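You operate a simulated robot arm through the tools that you are given. There is no shell and no other tool. Be economical: measure what you need, move in short steps, check, and stop when the job is done.

You run a simulated two-armed robot. Do the job below in one go: nothing can be reset, and whatever is moved stays where it is left.

TASK
Pick up the green carton from the top of the middle wall shelf with one hand, pass it to the other hand and put it on the top of the reel rack. Set down upright: carton.

It is judged by the outcome, as a careful person would: the job done as asked, and still so three seconds after it is handed in. It fails if anything else is knocked over, pushed out of place, dropped, spilled or broken.

THE ROBOT
Two 7-joint arms with three-finger grippers on one trunk, on a base that drives. Base frame: it is fixed to the floor where the robot stands at the start and does not move with it; the origin is under the middle of the robot, x ahead of it, y to its left, z up. Units: cm, degrees, N and s.
The left shoulder is at the start at [3.9, 12.6, 129.3], the right one opposite. With the tool pointing down near the work surface each hand reaches from about 10 to 76 cm from the robot's upright axis, wherever it stands, measured 20 degrees to its own side. Places, roughly: top of the reel rack [40, 260, 160]. Payload 2.94 kg a hand.
The TCP of each hand is the grasp point between the finger pads, 3 cm short of the fingertips. In the tool frame z runs along the fingers and y along their closing line. The gripper opens to 12.8 cm. The gripper's body begins 9.3 cm behind the TCP.
Orientation is told as [roll, pitch, yaw] about the base's x, y, z axes, in that order, counted from this pose: with the fingers straight down and closing along the base's y, the tool's x points along the base's -x, its y along +y and its z along -z.

THE INTERFACE
- The arms move only by the tool nudge_tool. It takes "left_rows", "right_rows" or both (then of equal length, played together; a hand with none holds still); each is a list of rows, each a list of 7 numbers: the gripper command, from -1 (shut) to 1 (fully open), values between in proportion, then the shift along the base's x, y, z in cm, then the turn, a rotation vector about the base's x, y, z in degrees. In form: [[hand, x, y, z, wx, wy, wz], ...]. A call has 1 to 8 rows; each row is the pose to reach, as a shift and turn from the pose commanded when the call began. A row lasts 0.2 s, in which the tool goes at most 5 cm and 8.6 degrees; a call with a longer step from one row to the next is refused whole, and so is a gripper value outside its range. A pose out of reach is approached as far as the arm can. The call stops where the force on the tool passes 40 N (or 10 N more than at its start, if that is more) or the arm is blocked; 0.2 s more then pass. Each finger halts on what it meets, pressing with about 43 N; the grip force reading is that of the motor and also rises with nothing between the fingers. The clock runs only during rows and for 0.2 s after the last one: add rows that repeat a pose to give the fingers time. It gives the time, the measured TCP pose, the force on the tool (base axes), the opening and the grip force at its end, in the units of the frame above (readings bear some noise), with the torque about the TCP (base axes, N m) and any sound that the robot's microphone picked up, and new pictures: "pictures" is both (left out), scene, wrist or none (wrist: the cameras of the hands that moved).
- Cameras (640 x 400 px; columns grow to the right, rows downward): "scene" is now at [14.23, -2.96, 151.71]; the picture's right is [-0.32, -0.95, 0.00], its down [-0.02, 0.01, -1.00] and it looks along [0.95, -0.32, -0.02] (base axes); focal length 214 px, centre (320, 200). "left" rides on the left gripper at [6.9, 1.5, -12] in its tool frame; the picture's right is [-0.21, 0.98, 0.00], its down [-0.82, -0.18, -0.54] and it looks along [-0.53, -0.12, 0.84] (tool axes); focal length 251 px, centre (320, 200). "right" rides on the right gripper at [6.9, -1.5, -12] in its tool frame; the picture's right is [0.21, 0.98, 0.00], its down [-0.82, 0.18, -0.54] and it looks along [-0.53, 0.12, 0.84] (tool axes); focal length 251 px, centre (320, 200). There is no depth. A picture from a camera that has moved, and an enlarged one, comes with that camera's place and axes in the base frame and with its lens.
- move_column(by): slides the trunk up (or, below 0, down) by that many cm; the arms and the scene camera ride with it, the base frame stays. It gives what a move gives, with no picture.
- steer(legs): drives the robot by 1 to 6 legs, each [ahead, left, turn to the left] in cm, cm and degrees, along the robot's own axes; the way and the turn of a leg run together, so that a leg with both is an arc; at most 150 cm and 180 degrees a leg. The arms and the cameras ride along, it lands a little off, and it stops where it bumps. It gives what a move gives, and a new picture of the scene camera.
- pan_tilt(pan, tilt): turns the head with the scene camera to pan (to the left, within 80 degrees either way) and tilt (down, from -29 to 69), counted from straight ahead of the robot. It gives what a move gives, and a new picture of the scene camera.
- enlarge(camera, box): a new picture of the part [left, top, right, bottom] of that camera's present view, enlarged. The clock stands still meanwhile.
- job_done(): hands the job in; it is judged then, once.

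Go step by step. Nothing tells you exact positions but the pictures and the camera data: compare them with the known pose of the tool, close in by small moves and look again before you grip or let go. The budget is 120 turns and 260 pictures, counting those below and the enlarged ones. Unless the task says otherwise, let go and move clear before handing in, and close with one line.

The tools are called after ">>>" by a JSON object that holds its "api" and its "payload". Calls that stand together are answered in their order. nudge_tool: Moves the arms, as the interface text tells. Its arguments: {"type":"object","properties":{"left_rows":{"type":"array"},"right_rows":{"type":"array"},"pictures":{"type":"string","enum":["both","scene","wrist","none"]}},"required":[]} The other tools are called the same way: move_column (by) slides the trunk up or down; steer (legs) drives the base; pan_tilt (pan, tilt) turns the head that bears the scene camera; enlarge (camera, box) takes an enlarged picture of a part of a camera's view; job_done () hands the job in.

At the start:

```text
time_s: 0.0
left_ee_pos: [33.22, 6.34, 156.42]
left_orientation: [-0.2, 0.0, -0.1]
left_contact_force: [-0.6, 0.0, 0.4]
left_moment: [-0.01, -0.02, 0.01]
left_opening: 12.82
left_finger_force: 0.0
right_ee_pos: [33.48, -24.28, 150.18]
right_orientation: [0.0, 0.0, 0.0]
right_contact_force: [-0.3, 0.0, 0.7]
right_moment: [-0.02, 0.03, 0.02]
right_opening: 12.8
right_finger_force: 0.1
trunk travel left (down, up): [-50.1, 4.6]
robot x, y, heading: [-0.28, -0.06, -0.1]
head pan, tilt: [-18.4, 1.2]
```

scene: 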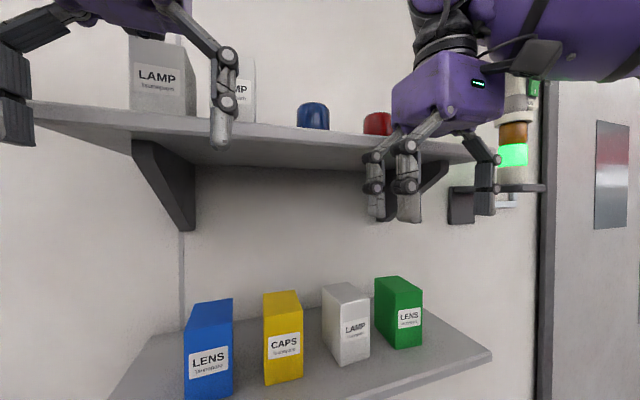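
right: 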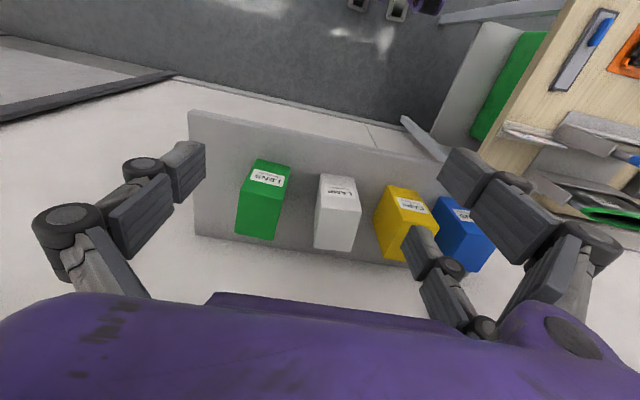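
left: 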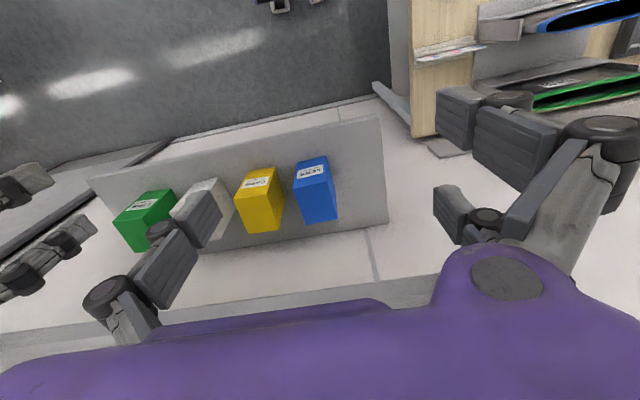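

I see the green LENS carton on the lower visible shelf, at the right end of a row of four. I'll enlarge it for measuring and look left for the reel rack.

>>> {"api": "enlarge", "payload": {"camera": "scene", "box": [300, 250, 500, 375]}}

>>> {"api": "enlarge", "payload": {"camera": "right", "box": [180, 100, 380, 275]}}

>>> {"api": "pan_tilt", "payload": {"pan": 75, "tilt": 5}}

```text
3.20 times, centred on (400, 312) of scene
camera zoom: at [14.23, -2.96, 151.71], right [-0.32, -0.95, 0.0], down [-0.02, 0.01, -1.0], along [0.95, -0.32, -0.02], focal length 686 px, centre (64, -160)
```

zoom: 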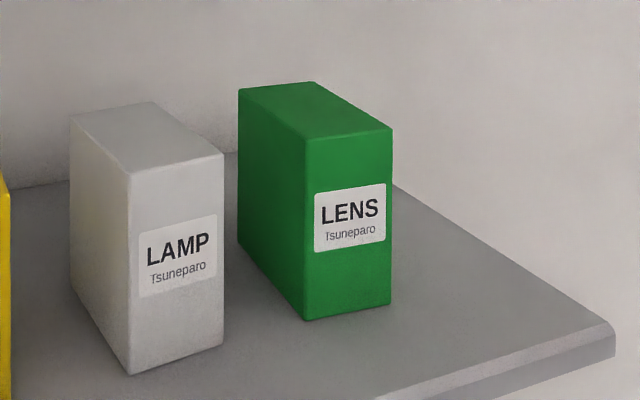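

```text
2.29 times, centred on (280, 188) of right
camera zoom: at [26.62, -25.8, 162.1], right [-0.21, 0.98, 0.0], down [0.82, 0.18, 0.54], along [0.53, 0.12, -0.84], focal length 575 px, centre (411, 229)
```

zoom: 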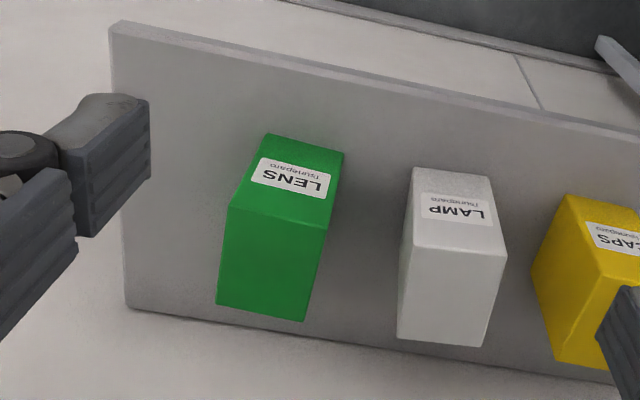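

```text
time_s: 1.7
left_ee_pos: [33.25, 6.4, 156.45]
left_orientation: [-0.2, 0.0, 0.0]
left_contact_force: [0.7, -0.2, 0.0]
left_moment: [0.0, 0.01, 0.06]
left_opening: 12.83
left_finger_force: 0.1
right_ee_pos: [33.42, -24.33, 150.04]
right_orientation: [0.1, 0.0, 0.1]
right_contact_force: [0.0, 0.1, 0.1]
right_moment: [0.0, 0.03, 0.02]
right_opening: 12.77
right_finger_force: 0.0
trunk travel left (down, up): [-50.1, 4.6]
robot x, y, heading: [0.09, 0.35, -0.2]
head pan, tilt: [75.0, 5.0]
camera scene: at [8.03, 8.77, 151.11], right [0.97, -0.26, 0.0], down [-0.02, -0.08, -1.0], along [0.26, 0.96, -0.09], focal length 214 px, centre (320, 200)
```

scene: 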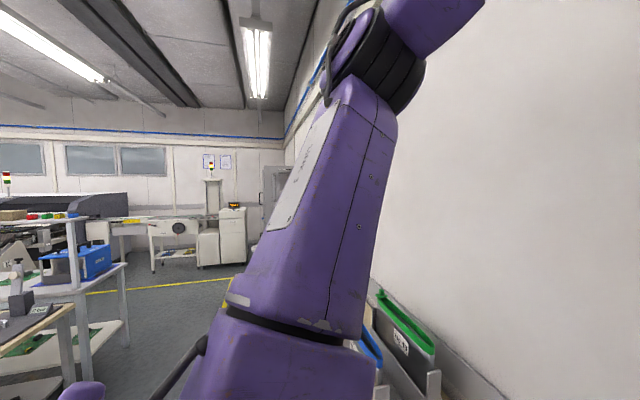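

The triangulated carton centre is about [48.1, -29.5], z from 125.3 to 135.1, measuring 7.1 × 5.5 × 9.8 cm, and the shelf above has its underside at about z 158. I'll come in with the right hand at 45° from the front. The rack is hidden by the left arm for now.

>>> {"api": "nudge_tool", "payload": {"right_rows": [[1, 0, -1, -1, 0, -7.5, 0], [1, 1, -2, -3, 0, -15, 0], [0.7, 1.5, -3, -4.5, 0, -22.5, 0], [0.4, 2.5, -4, -6, 0, -30, 0], [0.4, 3, -5, -7.5, 0, -37.5, 0], [0.4, 3.6, -5.2, -9, 0, -45, 0], [0.4, 3.6, -5.2, -9, 0, -45, 0]], "pictures": "wrist"}}

>>> {"api": "pan_tilt", "payload": {"pan": -30, "tilt": 20}}

```text
time_s: 3.3
left_ee_pos: [33.19, 6.41, 156.36]
left_orientation: [-0.2, -0.1, 0.1]
left_contact_force: [1.0, 0.4, 0.2]
left_moment: [0.01, -0.03, 0.0]
left_opening: 12.8
left_finger_force: 0.0
right_ee_pos: [36.96, -29.49, 141.11]
right_orientation: [0.0, -45.1, 0.0]
right_contact_force: [0.8, 0.2, 0.2]
right_moment: [0.02, 0.03, -0.01]
right_opening: 8.97
right_finger_force: 0.1
trunk travel left (down, up): [-50.1, 4.6]
robot x, y, heading: [0.27, -0.05, 0.2]
head pan, tilt: [75.0, 5.0]
camera right: at [23.66, -30.97, 144.74], right [-0.15, 0.98, -0.15], down [0.2, 0.18, 0.96], along [0.97, 0.12, -0.22], focal length 251 px, centre (320, 200)
```

right: 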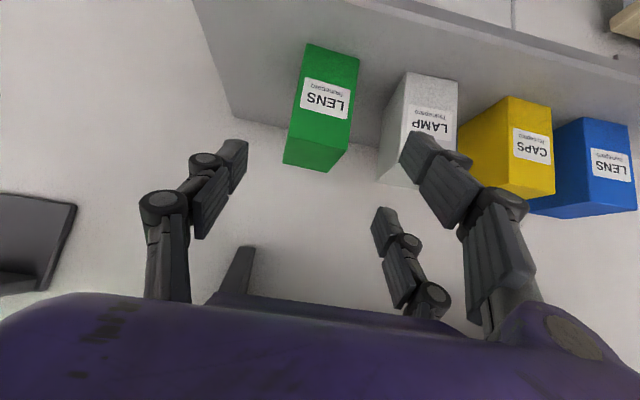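

```text
time_s: 5.1
left_ee_pos: [33.19, 6.31, 156.43]
left_orientation: [-0.2, 0.1, 0.0]
left_contact_force: [0.4, 0.1, -0.1]
left_moment: [0.02, 0.01, -0.02]
left_opening: 12.82
left_finger_force: 0.2
right_ee_pos: [36.99, -29.48, 141.05]
right_orientation: [0.0, -45.0, -0.1]
right_contact_force: [0.5, 0.3, 0.2]
right_moment: [0.0, 0.03, 0.03]
right_opening: 8.95
right_finger_force: 0.1
trunk travel left (down, up): [-50.1, 4.6]
robot x, y, heading: [0.09, 0.4, 0.2]
head pan, tilt: [-30.0, 20.0]
camera scene: at [13.71, -4.75, 148.67], right [-0.5, -0.87, 0.0], down [-0.3, 0.17, -0.94], along [0.81, -0.47, -0.34], focal length 214 px, centre (320, 200)
```

scene: 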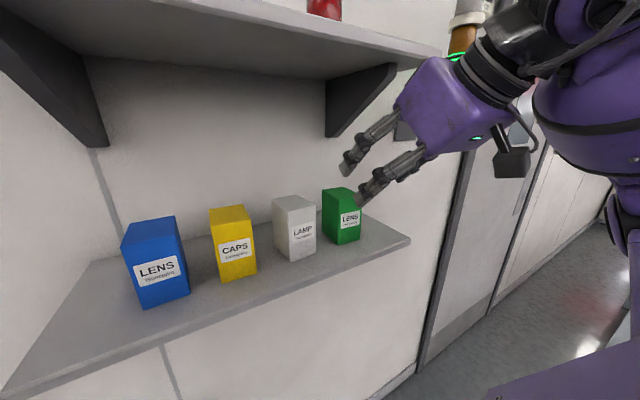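

The estimates agree with the new view. I'm advancing around the carton with the right fingers straddling it.

>>> {"api": "nudge_tool", "payload": {"right_rows": [[0.4, 2, 0, -2, 0, 0, 0], [0.4, 4, 0, -4, 0, 0, 0], [0.4, 6, 0, -6, 0, 0, 0], [0.4, 7, 0, -7, 0, 0, 0]]}}

```text
time_s: 6.1
left_ee_pos: [33.32, 6.22, 156.41]
left_orientation: [-0.2, 0.0, 0.0]
left_contact_force: [0.0, -0.3, -0.3]
left_moment: [0.0, 0.02, -0.01]
left_opening: 12.8
left_finger_force: 0.0
right_ee_pos: [44.07, -29.49, 134.12]
right_orientation: [0.0, -45.0, 0.1]
right_contact_force: [0.5, -0.4, -0.4]
right_moment: [0.01, 0.0, -0.03]
right_opening: 8.93
right_finger_force: 0.1
trunk travel left (down, up): [-50.1, 4.6]
robot x, y, heading: [-0.11, 0.18, -0.1]
head pan, tilt: [-30.0, 20.0]
camera scene: at [13.75, -4.77, 148.67], right [-0.5, -0.87, 0.0], down [-0.3, 0.17, -0.94], along [0.81, -0.47, -0.34], focal length 214 px, centre (320, 200)
camera right: at [30.83, -30.98, 137.68], right [-0.15, 0.98, -0.15], down [0.2, 0.18, 0.96], along [0.97, 0.12, -0.22], focal length 251 px, centre (320, 200)
```

scene: 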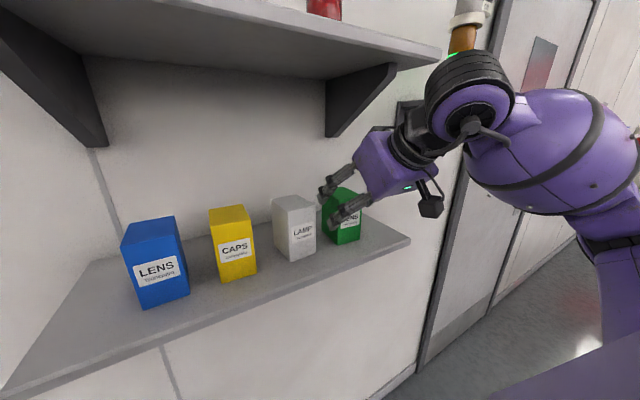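
right: 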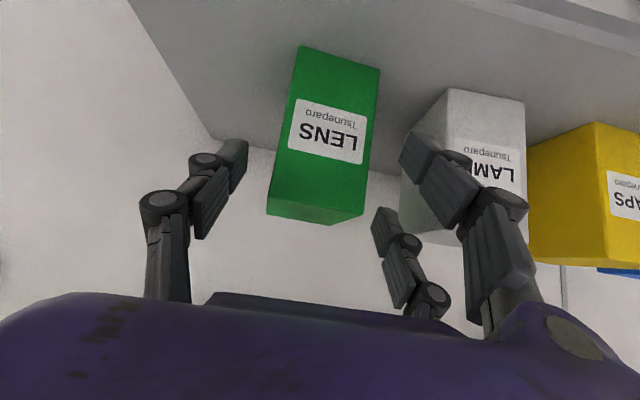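

The wrist view shows a pair of fingers on the +y side and a single one on the −y side, all clear of the white carton. I'll go to the grip point, high on the carton to leave room for the left hand, then close.

>>> {"api": "nudge_tool", "payload": {"right_rows": [[0.4, 1.8, 0, -0.7, 0, 0, 0], [0.4, 3.6, 0, -1.3, 0, 0, 0], [0.4, 3.6, 0, -1.3, 0, 0, 0], [0, 3.6, 0, -1.3, 0, 0, 0], [-0.3, 3.6, 0, -1.3, 0, 0, 0], [-1, 3.6, 0, -1.3, 0, 0, 0], [-1, 3.6, 0, -1.3, 0, 0, 0], [-1, 3.6, 0, -1.3, 0, 0, 0]]}}

```text
time_s: 7.9
left_ee_pos: [33.16, 6.35, 156.46]
left_orientation: [-0.2, 0.0, -0.1]
left_contact_force: [-0.7, 0.6, 0.0]
left_moment: [0.03, -0.01, -0.02]
left_opening: 12.8
left_finger_force: 0.2
right_ee_pos: [47.66, -29.69, 132.86]
right_orientation: [0.0, -45.1, 0.0]
right_contact_force: [0.1, -0.2, 2.0]
right_moment: [0.04, -0.04, -0.03]
right_opening: 5.5
right_finger_force: 43.3
trunk travel left (down, up): [-50.1, 4.6]
robot x, y, heading: [0.05, 0.04, -0.3]
head pan, tilt: [-30.0, 20.0]
camera scene: at [13.7, -4.76, 148.68], right [-0.5, -0.87, 0.0], down [-0.3, 0.17, -0.94], along [0.81, -0.47, -0.34], focal length 214 px, centre (320, 200)
camera right: at [34.33, -31.02, 136.44], right [-0.15, 0.98, -0.15], down [0.2, 0.18, 0.96], along [0.97, 0.12, -0.22], focal length 251 px, centre (320, 200)
```

scene: 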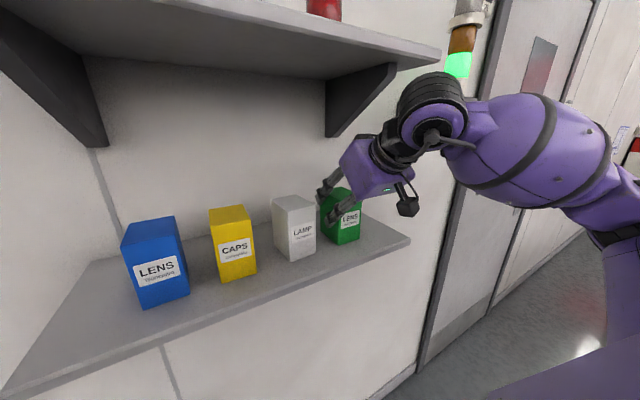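
right: 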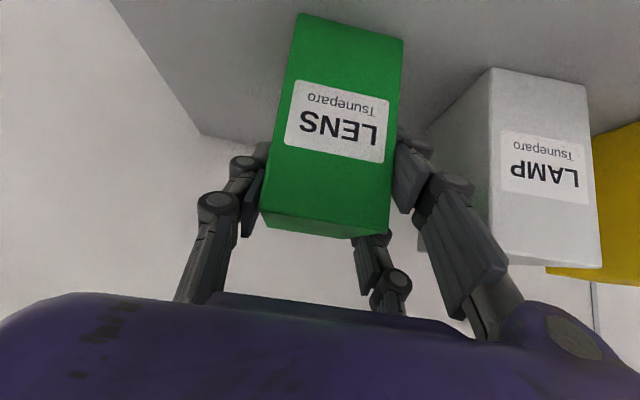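

It's gripped at a 5.5 cm opening. Now I lift it and draw it straight back off the shelf.

>>> {"api": "nudge_tool", "payload": {"right_rows": [[-1, 0, 0, 1, 0, 0, 0], [-1, 0, 0, 2.5, 0, 0, 0], [-1, 0, 0, 4, 0, 0, 0], [-1, -4, 0, 4.5, 0, 0, 0], [-1, -8, 0, 4.5, 0, 0, 0], [-1, -12, 0, 4.5, 0, 0, 0], [-1, -15, 0, 4.5, 0, 0, 0], [-1, -15, 0, 4.5, 0, 0, 0]]}}

```text
time_s: 9.7
left_ee_pos: [33.19, 6.33, 156.41]
left_orientation: [-0.3, 0.1, 0.0]
left_contact_force: [-0.4, 0.0, 0.5]
left_moment: [-0.02, -0.01, 0.01]
left_opening: 12.8
left_finger_force: 0.0
right_ee_pos: [32.66, -29.56, 137.16]
right_orientation: [0.1, -45.0, 0.0]
right_contact_force: [-0.3, 0.7, -0.2]
right_moment: [0.01, -0.01, -0.01]
right_opening: 5.52
right_finger_force: 42.4
trunk travel left (down, up): [-50.1, 4.6]
robot x, y, heading: [0.06, 0.4, -0.3]
head pan, tilt: [-30.0, 20.0]
camera scene: at [13.75, -4.76, 148.67], right [-0.5, -0.87, 0.0], down [-0.3, 0.17, -0.94], along [0.81, -0.47, -0.34], focal length 214 px, centre (320, 200)
camera right: at [19.44, -31.08, 140.74], right [-0.15, 0.98, -0.15], down [0.2, 0.18, 0.96], along [0.97, 0.12, -0.22], focal length 251 px, centre (320, 200)
```

scene: 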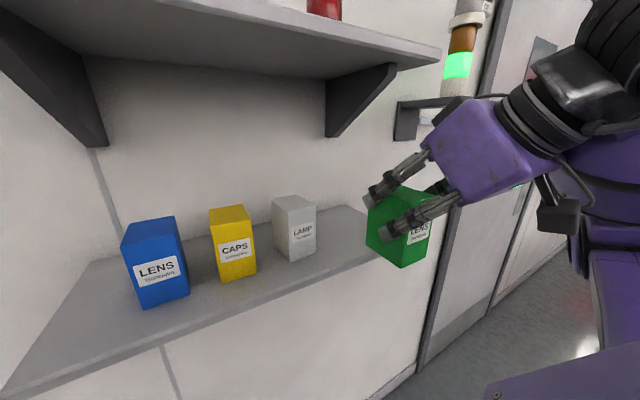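
right: 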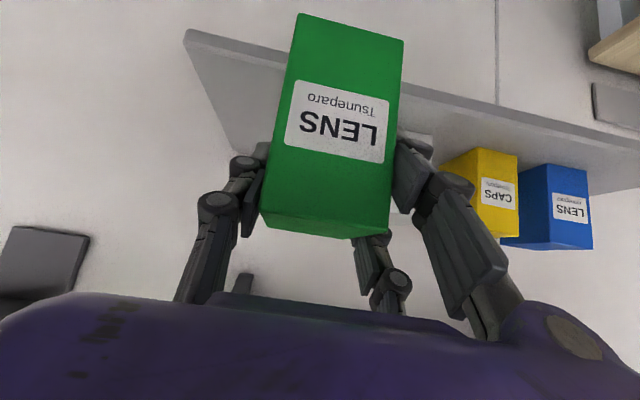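

The carton is held firmly. Before backing off to get room for the hand-over, I'll check what stands around the robot.

>>> {"api": "pan_tilt", "payload": {"pan": -80, "tilt": 20}}

>>> {"api": "pan_tilt", "payload": {"pan": 80, "tilt": 25}}

```text
time_s: 10.9
left_ee_pos: [33.38, 6.32, 156.37]
left_orientation: [-0.3, 0.0, 0.1]
left_contact_force: [0.1, 0.0, 0.3]
left_moment: [-0.03, 0.0, -0.01]
left_opening: 12.8
left_finger_force: 0.0
right_ee_pos: [32.64, -29.51, 137.27]
right_orientation: [0.0, -44.9, 0.1]
right_contact_force: [0.5, -0.7, -1.1]
right_moment: [-0.01, -0.01, -0.02]
right_opening: 5.52
right_finger_force: 42.7
trunk travel left (down, up): [-50.1, 4.6]
robot x, y, heading: [0.13, 0.4, 0.0]
head pan, tilt: [-80.0, 20.0]
camera scene: at [7.28, -9.27, 148.67], right [-0.98, -0.17, 0.0], down [-0.06, 0.34, -0.94], along [0.16, -0.93, -0.34], focal length 214 px, centre (320, 200)
```

scene: 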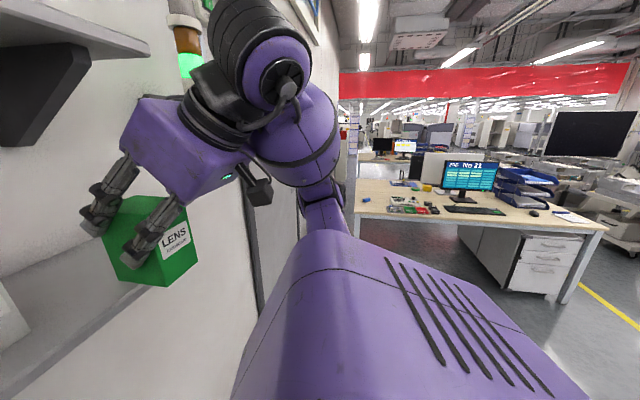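

```text
time_s: 13.3
left_ee_pos: [33.26, 6.26, 156.38]
left_orientation: [-0.2, 0.0, 0.0]
left_contact_force: [0.5, -0.1, -0.3]
left_moment: [0.01, 0.04, -0.01]
left_opening: 12.8
left_finger_force: 0.0
right_ee_pos: [32.72, -29.58, 137.17]
right_orientation: [0.1, -45.0, 0.0]
right_contact_force: [0.7, -0.3, -0.8]
right_moment: [0.02, 0.01, 0.0]
right_opening: 5.49
right_finger_force: 42.8
trunk travel left (down, up): [-50.1, 4.6]
robot x, y, heading: [-0.07, 0.02, -0.1]
head pan, tilt: [80.0, 25.0]
camera scene: at [7.25, 8.97, 147.86], right [0.98, -0.17, 0.0], down [-0.07, -0.42, -0.91], along [0.16, 0.89, -0.42], focal length 214 px, centre (320, 200)
```

scene: 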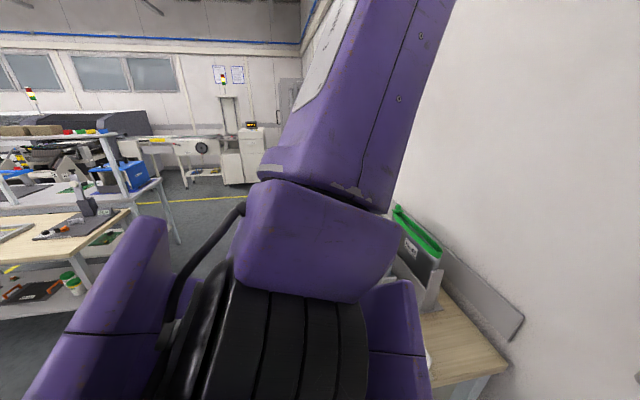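

Behind is free floor, a table stands behind-left at about x −90, and a bench lies along the wall to the left. I'm backing away 30 cm with the head forward and down.

>>> {"api": "steer", "payload": {"legs": [[-30, 0, 0]]}}

>>> {"api": "pan_tilt", "payload": {"pan": 0, "tilt": 15}}

```text
time_s: 15.4
left_ee_pos: [3.37, 6.41, 156.34]
left_orientation: [-0.2, 0.0, 0.1]
left_contact_force: [0.4, 0.7, -0.2]
left_moment: [-0.01, 0.04, -0.01]
left_opening: 12.8
left_finger_force: 0.1
right_ee_pos: [2.77, -29.43, 137.08]
right_orientation: [0.0, -44.9, 0.1]
right_contact_force: [-0.5, -0.4, -1.7]
right_moment: [0.03, 0.04, 0.0]
right_opening: 5.5
right_finger_force: 42.8
trunk travel left (down, up): [-50.1, 4.6]
robot x, y, heading: [-29.81, -0.19, -0.1]
head pan, tilt: [80.0, 25.0]
camera scene: at [-22.74, 8.96, 147.84], right [0.98, -0.17, 0.0], down [-0.07, -0.42, -0.91], along [0.16, 0.89, -0.42], focal length 214 px, centre (320, 200)
```

scene: 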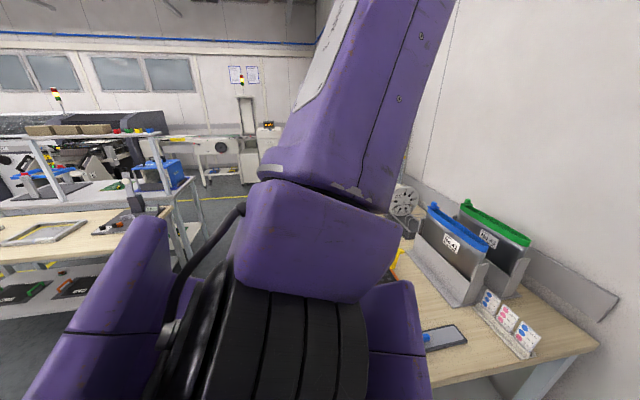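

```text
time_s: 16.9
left_ee_pos: [3.13, 6.44, 156.29]
left_orientation: [-0.3, 0.0, 0.2]
left_contact_force: [-0.2, 0.4, 0.2]
left_moment: [0.0, 0.03, -0.02]
left_opening: 12.81
left_finger_force: 0.0
right_ee_pos: [2.62, -29.51, 137.1]
right_orientation: [0.0, -44.9, 0.0]
right_contact_force: [-0.8, -0.1, -1.6]
right_moment: [0.0, 0.03, -0.02]
right_opening: 5.54
right_finger_force: 43.1
trunk travel left (down, up): [-50.1, 4.6]
robot x, y, heading: [-30.18, -0.14, 0.1]
head pan, tilt: [0.0, 15.0]
camera scene: at [-15.15, -0.1, 149.48], right [0.0, -1.0, 0.0], down [-0.26, 0.0, -0.97], along [0.97, 0.0, -0.26], focal length 214 px, centre (320, 200)
```

scene: 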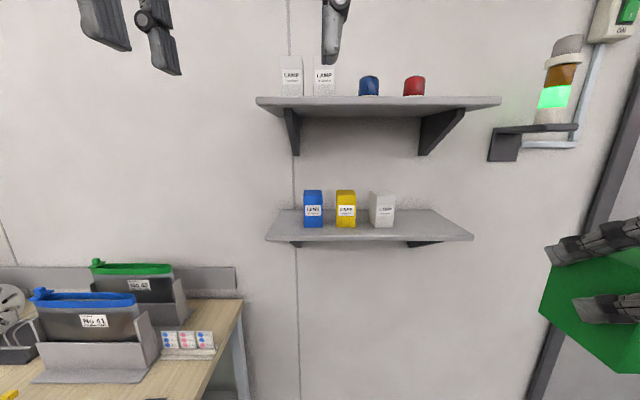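

There's plenty of room now. I'm turning the left hand so its fingers point to the robot's right (-y) and close along x.

>>> {"api": "nudge_tool", "payload": {"left_rows": [[1, 0, 1, -0.7, -4.62, -4.62, -4.62], [1, 0, 2, -1.4, -9.24, -9.24, -9.24], [1, 0, 3, -2.1, -13.86, -13.86, -13.86], [1, 1, 4, -2.8, -18.48, -18.48, -18.48], [1, 1, 5, -3.5, -23.1, -23.1, -23.1], [1, 2, 6, -4.2, -27.72, -27.72, -27.72], [1, 2, 7, -4.9, -32.34, -32.34, -32.34], [1, 2, 8, -5.6, -36.96, -36.96, -36.96]], "pictures": "none"}}

>>> {"api": "nudge_tool", "payload": {"left_rows": [[1, 0, 0, -0.7, -4.62, -4.62, -4.62], [1, 0, 0, -1.4, -9.24, -9.24, -9.24], [1, 0, 0, -2.1, -13.86, -13.86, -13.86], [1, 0, 0, -2.8, -18.48, -18.48, -18.48], [1, 1, 0, -3.5, -23.1, -23.1, -23.1], [1, 2, 0, -4.2, -27.72, -27.72, -27.72], [1, 2, 0, -5, -32.34, -32.34, -32.34], [1, 2, 0, -5, -32.34, -32.34, -32.34]]}}

```text
time_s: 18.7
left_ee_pos: [4.76, 14.47, 150.92]
left_orientation: [-28.2, -45.2, -27.9]
left_contact_force: [-0.9, 0.2, -0.5]
left_moment: [0.0, -0.03, 0.01]
left_opening: 12.82
left_finger_force: 0.0
right_ee_pos: [2.44, -29.41, 137.34]
right_orientation: [-0.1, -45.2, 0.1]
right_contact_force: [-0.4, -0.3, -0.5]
right_moment: [-0.01, -0.04, -0.02]
right_opening: 5.53
right_finger_force: 43.2
trunk travel left (down, up): [-50.1, 4.6]
robot x, y, heading: [-30.53, 0.04, 0.1]
head pan, tilt: [0.0, 15.0]
```

```text
time_s: 20.5
left_ee_pos: [6.98, 14.49, 145.82]
left_orientation: [-140.3, -89.9, 50.1]
left_contact_force: [0.2, 0.1, -0.5]
left_moment: [0.0, 0.03, 0.06]
left_opening: 12.78
left_finger_force: 0.1
left hand out of reach, approached as far as the arm can: row 1, 2
right_ee_pos: [2.6, -29.46, 137.15]
right_orientation: [0.0, -45.0, 0.2]
right_contact_force: [0.0, 0.5, -1.6]
right_moment: [0.01, -0.03, -0.03]
right_opening: 5.5
right_finger_force: 43.3
trunk travel left (down, up): [-50.1, 4.6]
robot x, y, heading: [-29.91, -0.05, 0.1]
head pan, tilt: [0.0, 15.0]
camera scene: at [-15.2, 0.01, 149.49], right [0.0, -1.0, 0.0], down [-0.26, 0.0, -0.97], along [0.97, 0.0, -0.26], focal length 214 px, centre (320, 200)
camera left: at [8.63, 26.49, 138.77], right [0.98, 0.0, 0.21], down [-0.18, 0.54, 0.82], along [-0.12, -0.84, 0.53], focal length 251 px, centre (320, 200)
```

scene: 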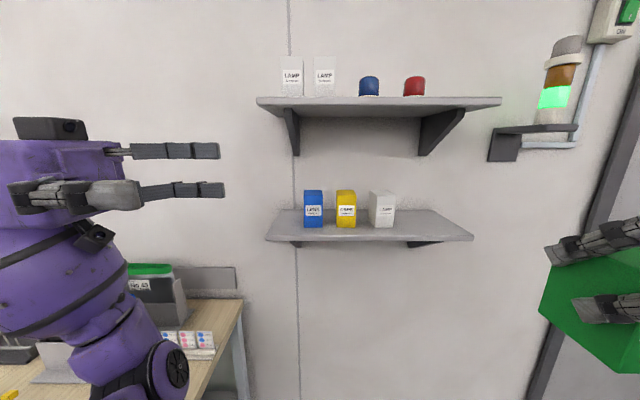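
left: 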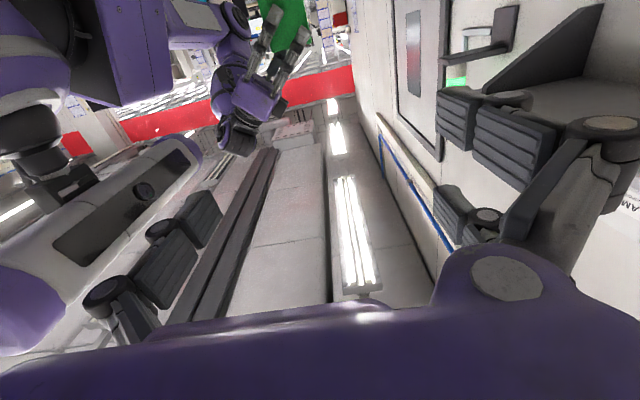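

The left hand has the orientation I want. Now I bring the carton towards the middle with the right hand.

>>> {"api": "nudge_tool", "payload": {"right_rows": [[-1, 0.6, 3, 0.6, 0, 0, 0], [-1, 1.2, 6, 1.2, 0, 0, 0], [-1, 1.8, 9, 1.8, 0, 0, 0], [-1, 2.8, 12, 2.8, 0, 0, 0], [-1, 3.8, 15, 3.5, 0, 0, 0], [-1, 4, 16.5, 4, 0, 0, 0], [-1, 4, 16.5, 4, 0, 0, 0]], "left_rows": [[1, 0, 0, -1, 0, 0, 0], [1, 0, 0, -3, 0, 0, 0], [1, 0, 0, -5, 0, 0, 0], [1, 0, 0, -7, 0, 0, 0], [1, 0, 0, -8.3, 0, 0, 0], [1, 0, 0, -8.3, 0, 0, 0], [1, 0, 0, -8.3, 0, 0, 0]]}}

```text
time_s: 22.1
left_ee_pos: [5.07, 14.04, 139.42]
left_orientation: [-87.3, -89.7, -2.9]
left_contact_force: [0.2, 0.7, -0.1]
left_moment: [-0.01, 0.01, 0.02]
left_opening: 12.8
left_finger_force: 0.1
left hand out of reach, approached as far as the arm can: row 3, 4, 5, 6, 7
right_ee_pos: [6.56, -13.14, 141.13]
right_orientation: [0.1, -45.0, 0.0]
right_contact_force: [0.0, -0.4, -1.3]
right_moment: [0.02, -0.01, 0.01]
right_opening: 5.51
right_finger_force: 42.9
trunk travel left (down, up): [-50.1, 4.6]
robot x, y, heading: [-30.45, -0.1, 0.1]
head pan, tilt: [0.0, 15.0]
camera scene: at [-15.16, -0.15, 149.48], right [0.0, -1.0, 0.0], down [-0.26, 0.0, -0.97], along [0.97, 0.0, -0.26], focal length 214 px, centre (320, 200)
camera right: at [-6.66, -14.75, 144.73], right [-0.15, 0.98, -0.15], down [0.2, 0.18, 0.96], along [0.97, 0.12, -0.22], focal length 251 px, centre (320, 200)
camera left: at [6.63, 26.01, 132.37], right [0.98, 0.0, 0.21], down [-0.18, 0.54, 0.82], along [-0.12, -0.84, 0.53], focal length 251 px, centre (320, 200)
```

scene: 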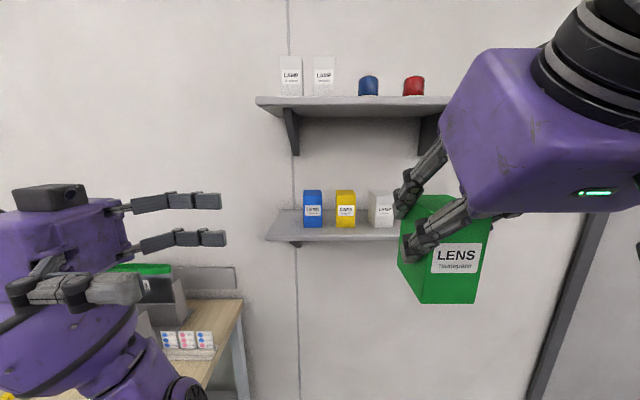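
right: 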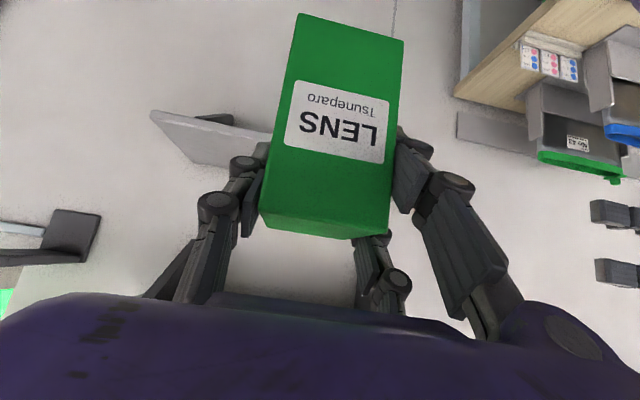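
left: 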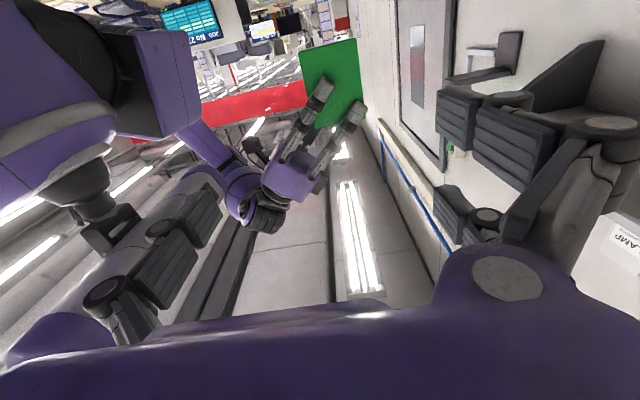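

The left arm is at its limit that low, so I'll do the hand-over higher by raising both hands.

>>> {"api": "nudge_tool", "payload": {"right_rows": [[-1, 0, 0, 2, 0, 0, 0], [-1, 0, 0, 4, 0, 0, 0], [-1, 0, 0, 6, 0, 0, 0], [-1, 0, 0, 7.5, 0, 0, 0], [-1, 0, 0, 7.5, 0, 0, 0]], "left_rows": [[1, 0, 0, 2.5, 0, 0, 0], [1, 0, -1, 5, 0, 0, 0], [1, 0, -3, 7.5, 0, 0, 0], [1, 0, -6, 7.5, 0, 0, 0], [1, 0, -6, 7.5, 0, 0, 0]]}}

```text
time_s: 23.3
left_ee_pos: [5.04, 8.15, 146.76]
left_orientation: [-112.5, -89.9, 22.2]
left_contact_force: [0.0, -0.2, -0.5]
left_moment: [0.02, -0.01, 0.0]
left_opening: 12.77
left_finger_force: 0.1
right_ee_pos: [6.74, -13.12, 148.54]
right_orientation: [0.0, -45.0, 0.1]
right_contact_force: [-0.3, 0.3, -1.2]
right_moment: [0.02, 0.01, 0.0]
right_opening: 5.53
right_finger_force: 43.6
trunk travel left (down, up): [-50.1, 4.6]
robot x, y, heading: [-30.25, 0.27, 0.0]
head pan, tilt: [0.0, 15.0]
camera scene: at [-15.14, -0.07, 149.48], right [0.0, -1.0, 0.0], down [-0.26, 0.0, -0.97], along [0.97, 0.0, -0.26], focal length 214 px, centre (320, 200)
camera right: at [-6.48, -14.64, 152.18], right [-0.15, 0.98, -0.15], down [0.2, 0.18, 0.96], along [0.97, 0.12, -0.22], focal length 251 px, centre (320, 200)
camera left: at [6.54, 20.13, 139.79], right [0.98, 0.0, 0.21], down [-0.18, 0.54, 0.82], along [-0.12, -0.84, 0.53], focal length 251 px, centre (320, 200)
```

scene: 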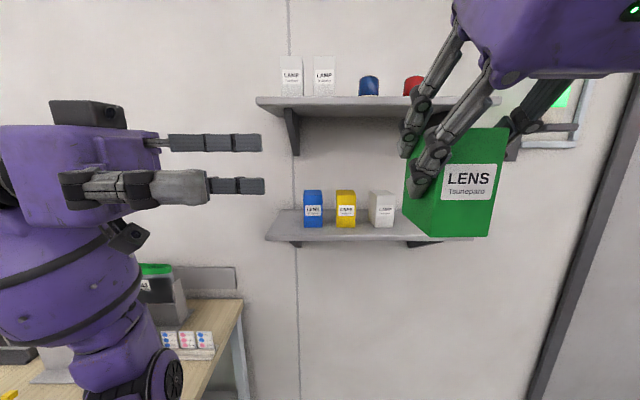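
right: 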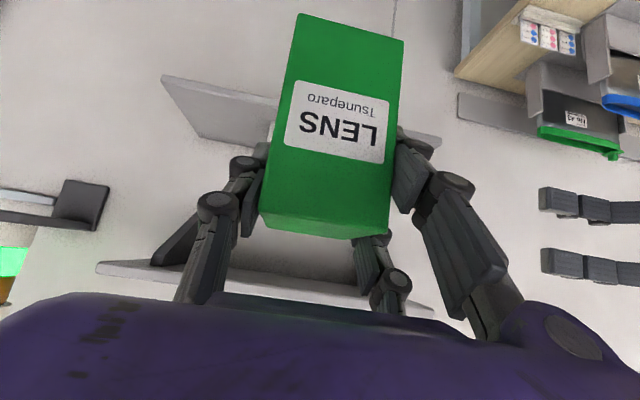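
left: 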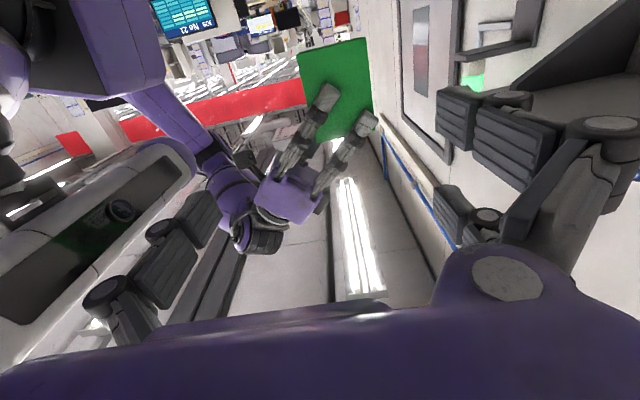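

The carton centre is now about [7.1, -12.9, 145.9]. I'm lining up the left hand just short of it, slightly below its middle.

>>> {"api": "nudge_tool", "payload": {"left_rows": [[1, 0.7, -2, -0.7, 0, 0, 0], [1, 1.4, -4.5, -1.3, 0, 0, 0], [1, 2.06, -7, -1.9, 0, 0, 0], [1, 2.06, -9, -1.9, 0, 0, 0], [1, 2.06, -10.6, -1.9, 0, 0, 0], [1, 2.06, -10.6, -1.9, 0, 0, 0]]}}

>>> {"api": "pan_tilt", "payload": {"pan": -10, "tilt": 15}}

```text
time_s: 24.7
left_ee_pos: [7.09, 0.86, 144.64]
left_orientation: [-67.1, -89.5, -23.2]
left_contact_force: [0.0, -0.8, 0.5]
left_moment: [0.01, 0.0, -0.02]
left_opening: 12.8
left_finger_force: 0.1
left hand out of reach, approached as far as the arm can: row 4, 5, 6
right_ee_pos: [6.69, -13.36, 148.57]
right_orientation: [0.1, -44.9, 0.0]
right_contact_force: [0.5, 0.1, -0.8]
right_moment: [0.02, -0.01, 0.0]
right_opening: 5.51
right_finger_force: 42.9
trunk travel left (down, up): [-50.1, 4.6]
robot x, y, heading: [-30.11, 0.0, 0.2]
head pan, tilt: [0.0, 15.0]
camera scene: at [-15.17, -0.23, 149.49], right [0.0, -1.0, 0.0], down [-0.26, 0.0, -0.97], along [0.97, 0.0, -0.26], focal length 214 px, centre (320, 200)
camera left: at [8.65, 12.93, 137.63], right [0.98, -0.01, 0.21], down [-0.17, 0.54, 0.82], along [-0.12, -0.84, 0.53], focal length 251 px, centre (320, 200)
```

scene: 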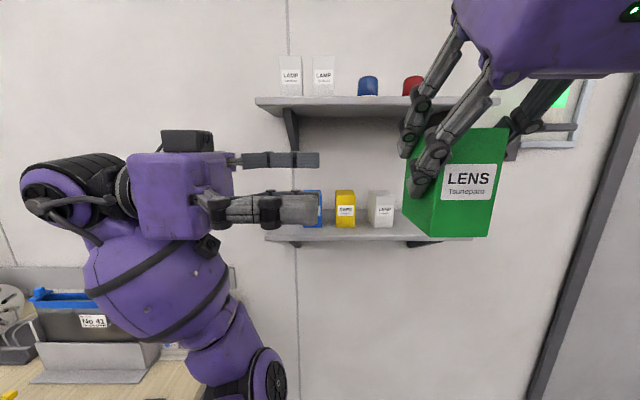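
left: 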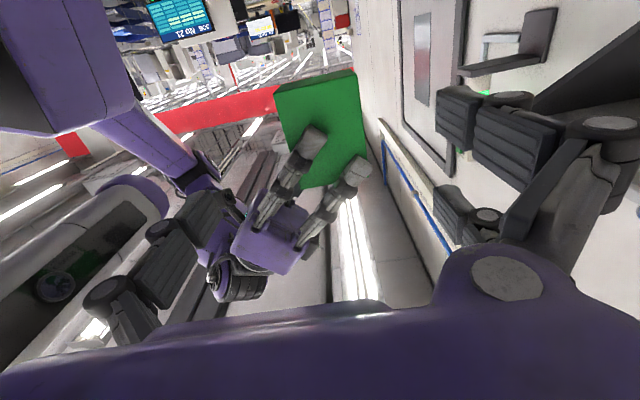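

```text
time_s: 25.5
left_ee_pos: [7.14, 1.17, 144.6]
left_orientation: [-74.5, -89.6, -15.8]
left_contact_force: [-0.8, 0.1, -0.1]
left_moment: [-0.06, 0.03, 0.01]
left_opening: 12.79
left_finger_force: 0.0
right_ee_pos: [6.79, -13.18, 148.62]
right_orientation: [0.0, -44.9, 0.1]
right_contact_force: [0.0, 0.1, -0.2]
right_moment: [-0.03, -0.01, -0.01]
right_opening: 5.49
right_finger_force: 43.0
trunk travel left (down, up): [-50.1, 4.6]
robot x, y, heading: [-29.9, 0.24, 0.2]
head pan, tilt: [-10.0, 15.0]
camera scene: at [-15.3, -1.69, 149.49], right [-0.17, -0.99, 0.0], down [-0.26, 0.04, -0.97], along [0.95, -0.17, -0.26], focal length 214 px, centre (320, 200)
```

scene: 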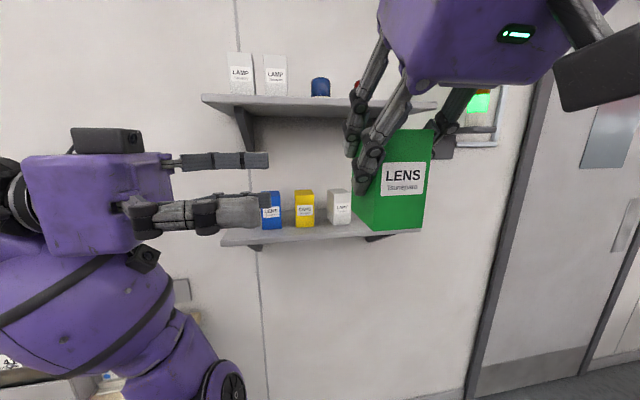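

The left arm can't go further to the right, so I'll bring the carton to it with the right hand instead.

>>> {"api": "nudge_tool", "payload": {"right_rows": [[-1, 0, 2, 0, 0, 0, 0], [-1, 0, 4, -0.2, 0, 0, 0], [-1, 0, 6, -0.3, 0, 0, 0], [-1, 0, 7.5, -0.3, 0, 0, 0], [-1, 0, 7.5, -0.3, 0, 0, 0]]}}

>>> {"api": "enlarge", "payload": {"camera": "left", "box": [60, 0, 560, 312]}}

```text
time_s: 26.7
left_ee_pos: [6.91, 0.96, 144.66]
left_orientation: [-70.1, -89.6, -20.3]
left_contact_force: [-1.2, -0.7, -0.2]
left_moment: [0.02, 0.04, 0.01]
left_opening: 12.8
left_finger_force: 0.1
right_ee_pos: [6.69, -5.61, 148.46]
right_orientation: [0.1, -45.1, 0.0]
right_contact_force: [0.0, -0.7, -0.7]
right_moment: [0.0, 0.02, 0.04]
right_opening: 5.53
right_finger_force: 43.2
trunk travel left (down, up): [-50.1, 4.6]
robot x, y, heading: [-30.2, 0.05, -0.1]
head pan, tilt: [-10.0, 15.0]
camera scene: at [-15.35, -1.77, 149.49], right [-0.17, -0.98, 0.0], down [-0.25, 0.04, -0.97], along [0.95, -0.17, -0.26], focal length 214 px, centre (320, 200)
camera right: at [-6.65, -7.15, 151.95], right [-0.15, 0.98, -0.15], down [0.2, 0.18, 0.96], along [0.97, 0.12, -0.22], focal length 251 px, centre (320, 200)
```

scene: 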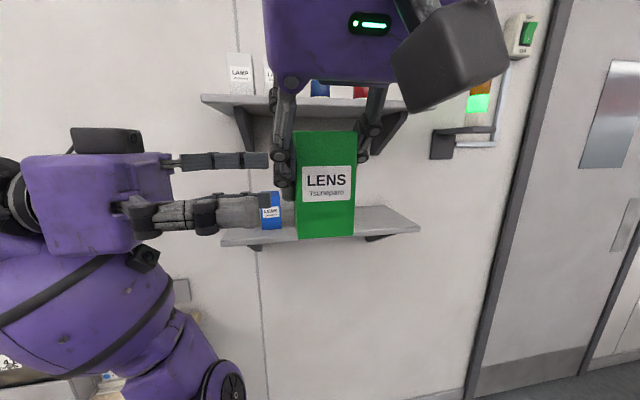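
right: 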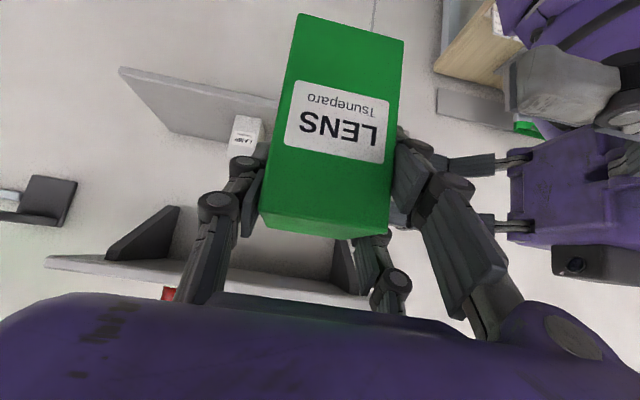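

```text
1.28 times, centred on (310, 156) of left
camera zoom: at [8.61, 13.02, 137.64], right [0.98, -0.01, 0.21], down [-0.17, 0.54, 0.82], along [-0.12, -0.84, 0.53], focal length 322 px, centre (333, 256)
```

zoom: 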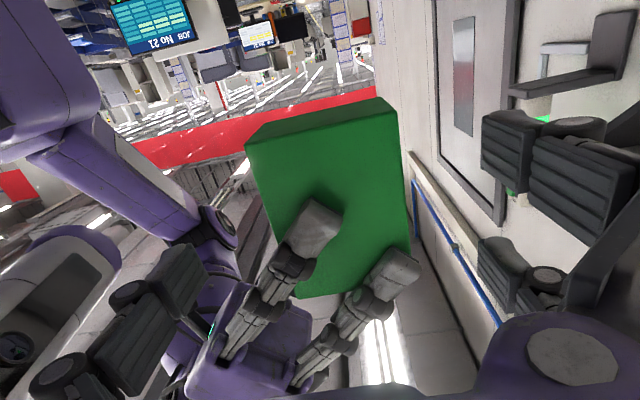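

The left fingers straddle the carton well in x and z. I'm moving the carton the last 5.6 cm between them.

>>> {"api": "nudge_tool", "payload": {"right_rows": [[-1, 0, 1.5, 0, 0, 0, 0], [-1, 0, 3, 0, 0, 0, 0], [-1, 0, 4.5, 0, 0, 0, 0], [-1, 0, 5.6, 0, 0, 0, 0], [-1, 0, 5.6, 0, 0, 0, 0]]}}

>>> {"api": "enlarge", "payload": {"camera": "left", "box": [60, 0, 560, 312]}}

```text
time_s: 27.9
left_ee_pos: [6.98, 1.05, 144.65]
left_orientation: [-71.7, -89.6, -18.5]
left_contact_force: [-0.6, -0.2, 0.8]
left_moment: [-0.03, 0.01, 0.02]
left_opening: 12.81
left_finger_force: 0.2
right_ee_pos: [6.63, -4.38, 148.47]
right_orientation: [0.2, -45.1, -0.1]
right_contact_force: [-0.3, -0.5, -0.2]
right_moment: [-0.01, 0.0, -0.01]
right_opening: 5.48
right_finger_force: 43.0
right hand out of reach, approached as far as the arm can: row 1, 2, 3, 4, 5
trunk travel left (down, up): [-50.1, 4.6]
robot x, y, heading: [-30.37, 0.01, 0.0]
head pan, tilt: [-10.0, 15.0]
camera scene: at [-15.35, -1.74, 149.49], right [-0.17, -0.98, 0.0], down [-0.25, 0.04, -0.97], along [0.95, -0.17, -0.26], focal length 214 px, centre (320, 200)
camera right: at [-6.65, -5.87, 152.07], right [-0.15, 0.98, -0.15], down [0.2, 0.18, 0.96], along [0.97, 0.12, -0.22], focal length 251 px, centre (320, 200)
```

scene: 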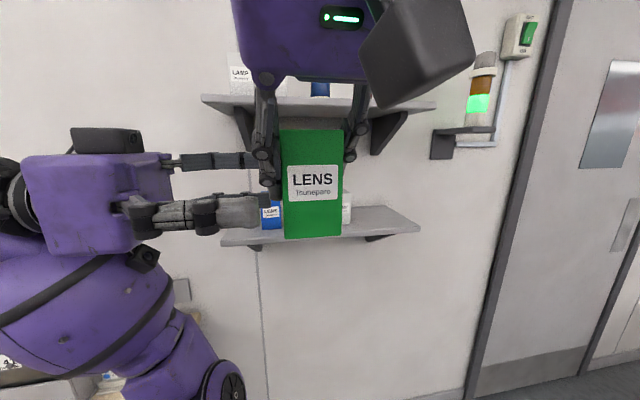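
right: 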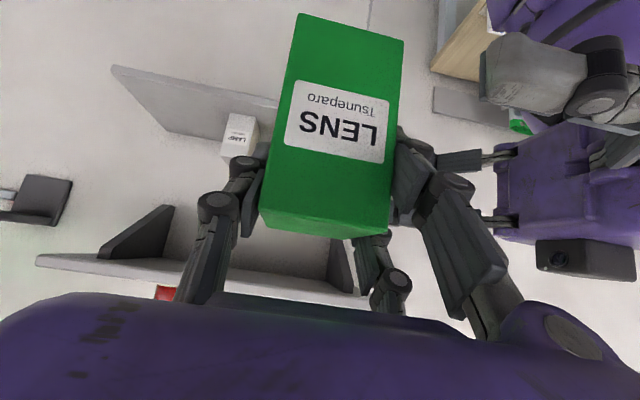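

```text
1.28 times, centred on (310, 156) of left
camera zoom: at [8.61, 13.05, 137.64], right [0.98, -0.01, 0.21], down [-0.17, 0.54, 0.82], along [-0.12, -0.84, 0.53], focal length 322 px, centre (333, 256)
```

zoom: 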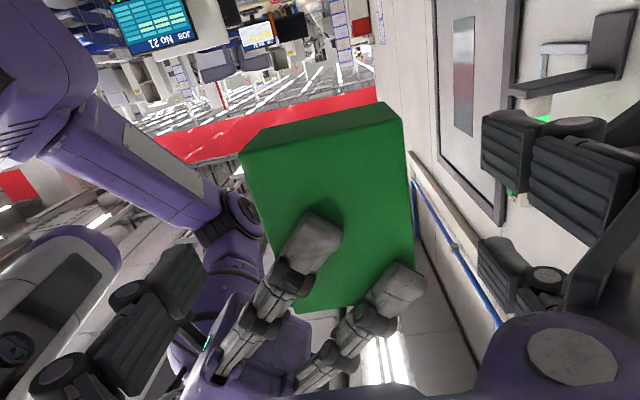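

Both arms are short of reach sideways here. Further forward they should reach across better, so I move both 10 cm ahead together.

>>> {"api": "nudge_tool", "payload": {"right_rows": [[-1, 2, -3, 0.4, 0, 0, 0], [-1, 4, -3, 0.8, 0, 0, 0], [-1, 6, -3, 1.2, 0, 0, 0], [-1, 8, -3, 1.6, 0, 0, 0], [-1, 10, -3, 2, 0, 0, 0], [-1, 10, -3, 2, 0, 0, 0]], "left_rows": [[1, 2, 2, 0.4, 0, 0, 0], [1, 4, 2, 0.8, 0, 0, 0], [1, 6, 2, 1.2, 0, 0, 0], [1, 8, 2, 1.6, 0, 0, 0], [1, 10, 2, 2, 0, 0, 0], [1, 10, 2, 2, 0, 0, 0]], "pictures": "scene"}}

```text
time_s: 29.3
left_ee_pos: [9.56, 4.3, 149.78]
left_orientation: [-35.4, -90.0, -54.8]
left_contact_force: [0.2, -1.0, 0.6]
left_moment: [0.01, -0.01, 0.03]
left_opening: 12.79
left_finger_force: 0.1
left hand out of reach, approached as far as the arm can: row 1, 2, 3, 4, 5, 6
right_ee_pos: [16.68, -7.34, 150.44]
right_orientation: [0.1, -45.1, -0.1]
right_contact_force: [-0.8, 0.4, -0.3]
right_moment: [0.0, -0.04, 0.01]
right_opening: 5.5
right_finger_force: 42.8
trunk travel left (down, up): [-50.1, 4.6]
robot x, y, heading: [-30.15, -0.16, 0.2]
head pan, tilt: [-10.0, 15.0]
camera scene: at [-15.46, -1.85, 149.51], right [-0.17, -0.98, 0.0], down [-0.25, 0.05, -0.97], along [0.95, -0.17, -0.26], focal length 214 px, centre (320, 200)
```

scene: 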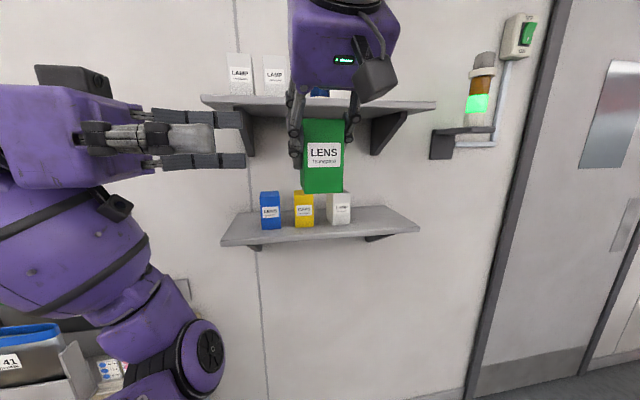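

This left pose is awkward. Turning both hands (and the carton) 40° about the vertical should suit both arms, since each would then point forward-inward. I'll separate and turn.

>>> {"api": "nudge_tool", "payload": {"right_rows": [[-1, 0, -4, 0, 0, 0, 0], [-1, 0, -8, 0, 0, 0, 8], [-1, 0, -8, 0, 0, 0, 16], [-1, 0, -8, 0, 0, 0, 24], [-1, 0, -8, 0, 0, 0, 32], [-1, 0, -8, 0, 0, 0, 40], [-1, 0, -8, 0, 0, 0, 40]], "left_rows": [[1, 0, 3, 0, 0, 0, 0], [1, 0, 6, 0, 0, 0, 8], [1, 0, 6, 0, 0, 0, 16], [1, 0, 6, 0, 0, 0, 24], [1, 0, 6, 0, 0, 0, 32], [1, 0, 6, 0, 0, 0, 40], [1, 0, 6, 0, 0, 0, 40]]}}

```text
time_s: 30.9
left_ee_pos: [10.03, 10.39, 149.71]
left_orientation: [-93.2, -89.9, 42.9]
left_contact_force: [-0.7, 0.5, 0.3]
left_moment: [0.02, -0.05, -0.03]
left_opening: 12.79
left_finger_force: 0.0
right_ee_pos: [16.64, -15.21, 150.34]
right_orientation: [0.1, -45.0, 40.1]
right_contact_force: [0.2, -0.6, -1.1]
right_moment: [0.0, 0.03, 0.0]
right_opening: 5.52
right_finger_force: 43.2
trunk travel left (down, up): [-50.1, 4.6]
robot x, y, heading: [-30.27, -0.33, 0.2]
head pan, tilt: [-10.0, 15.0]
camera scene: at [-15.27, -1.72, 149.48], right [-0.17, -0.98, 0.0], down [-0.26, 0.04, -0.97], along [0.95, -0.17, -0.26], focal length 214 px, centre (320, 200)
camera right: at [7.6, -25.0, 153.94], right [-0.75, 0.65, -0.15], down [0.04, 0.27, 0.96], along [0.67, 0.71, -0.22], focal length 251 px, centre (320, 200)
camera left: at [3.54, 20.65, 142.62], right [0.75, 0.63, 0.21], down [-0.48, 0.3, 0.82], along [0.45, -0.72, 0.53], focal length 251 px, centre (320, 200)
```

scene: 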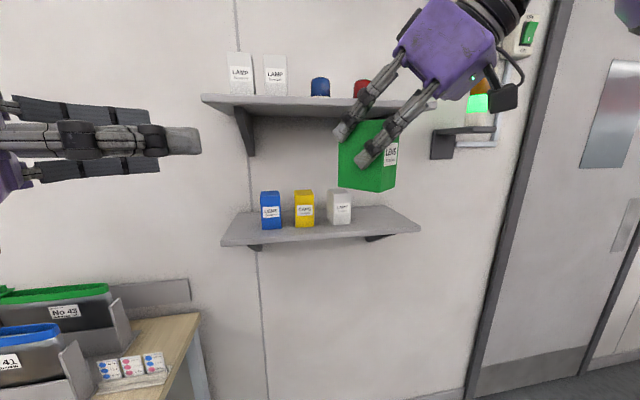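
right: 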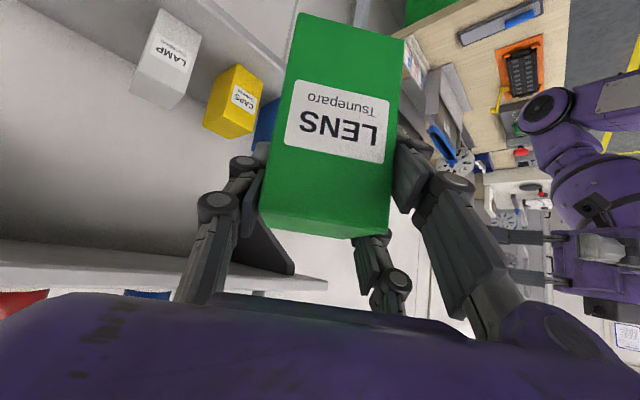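
left: 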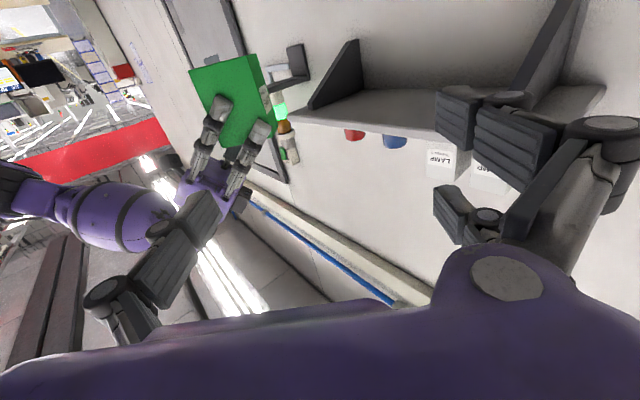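

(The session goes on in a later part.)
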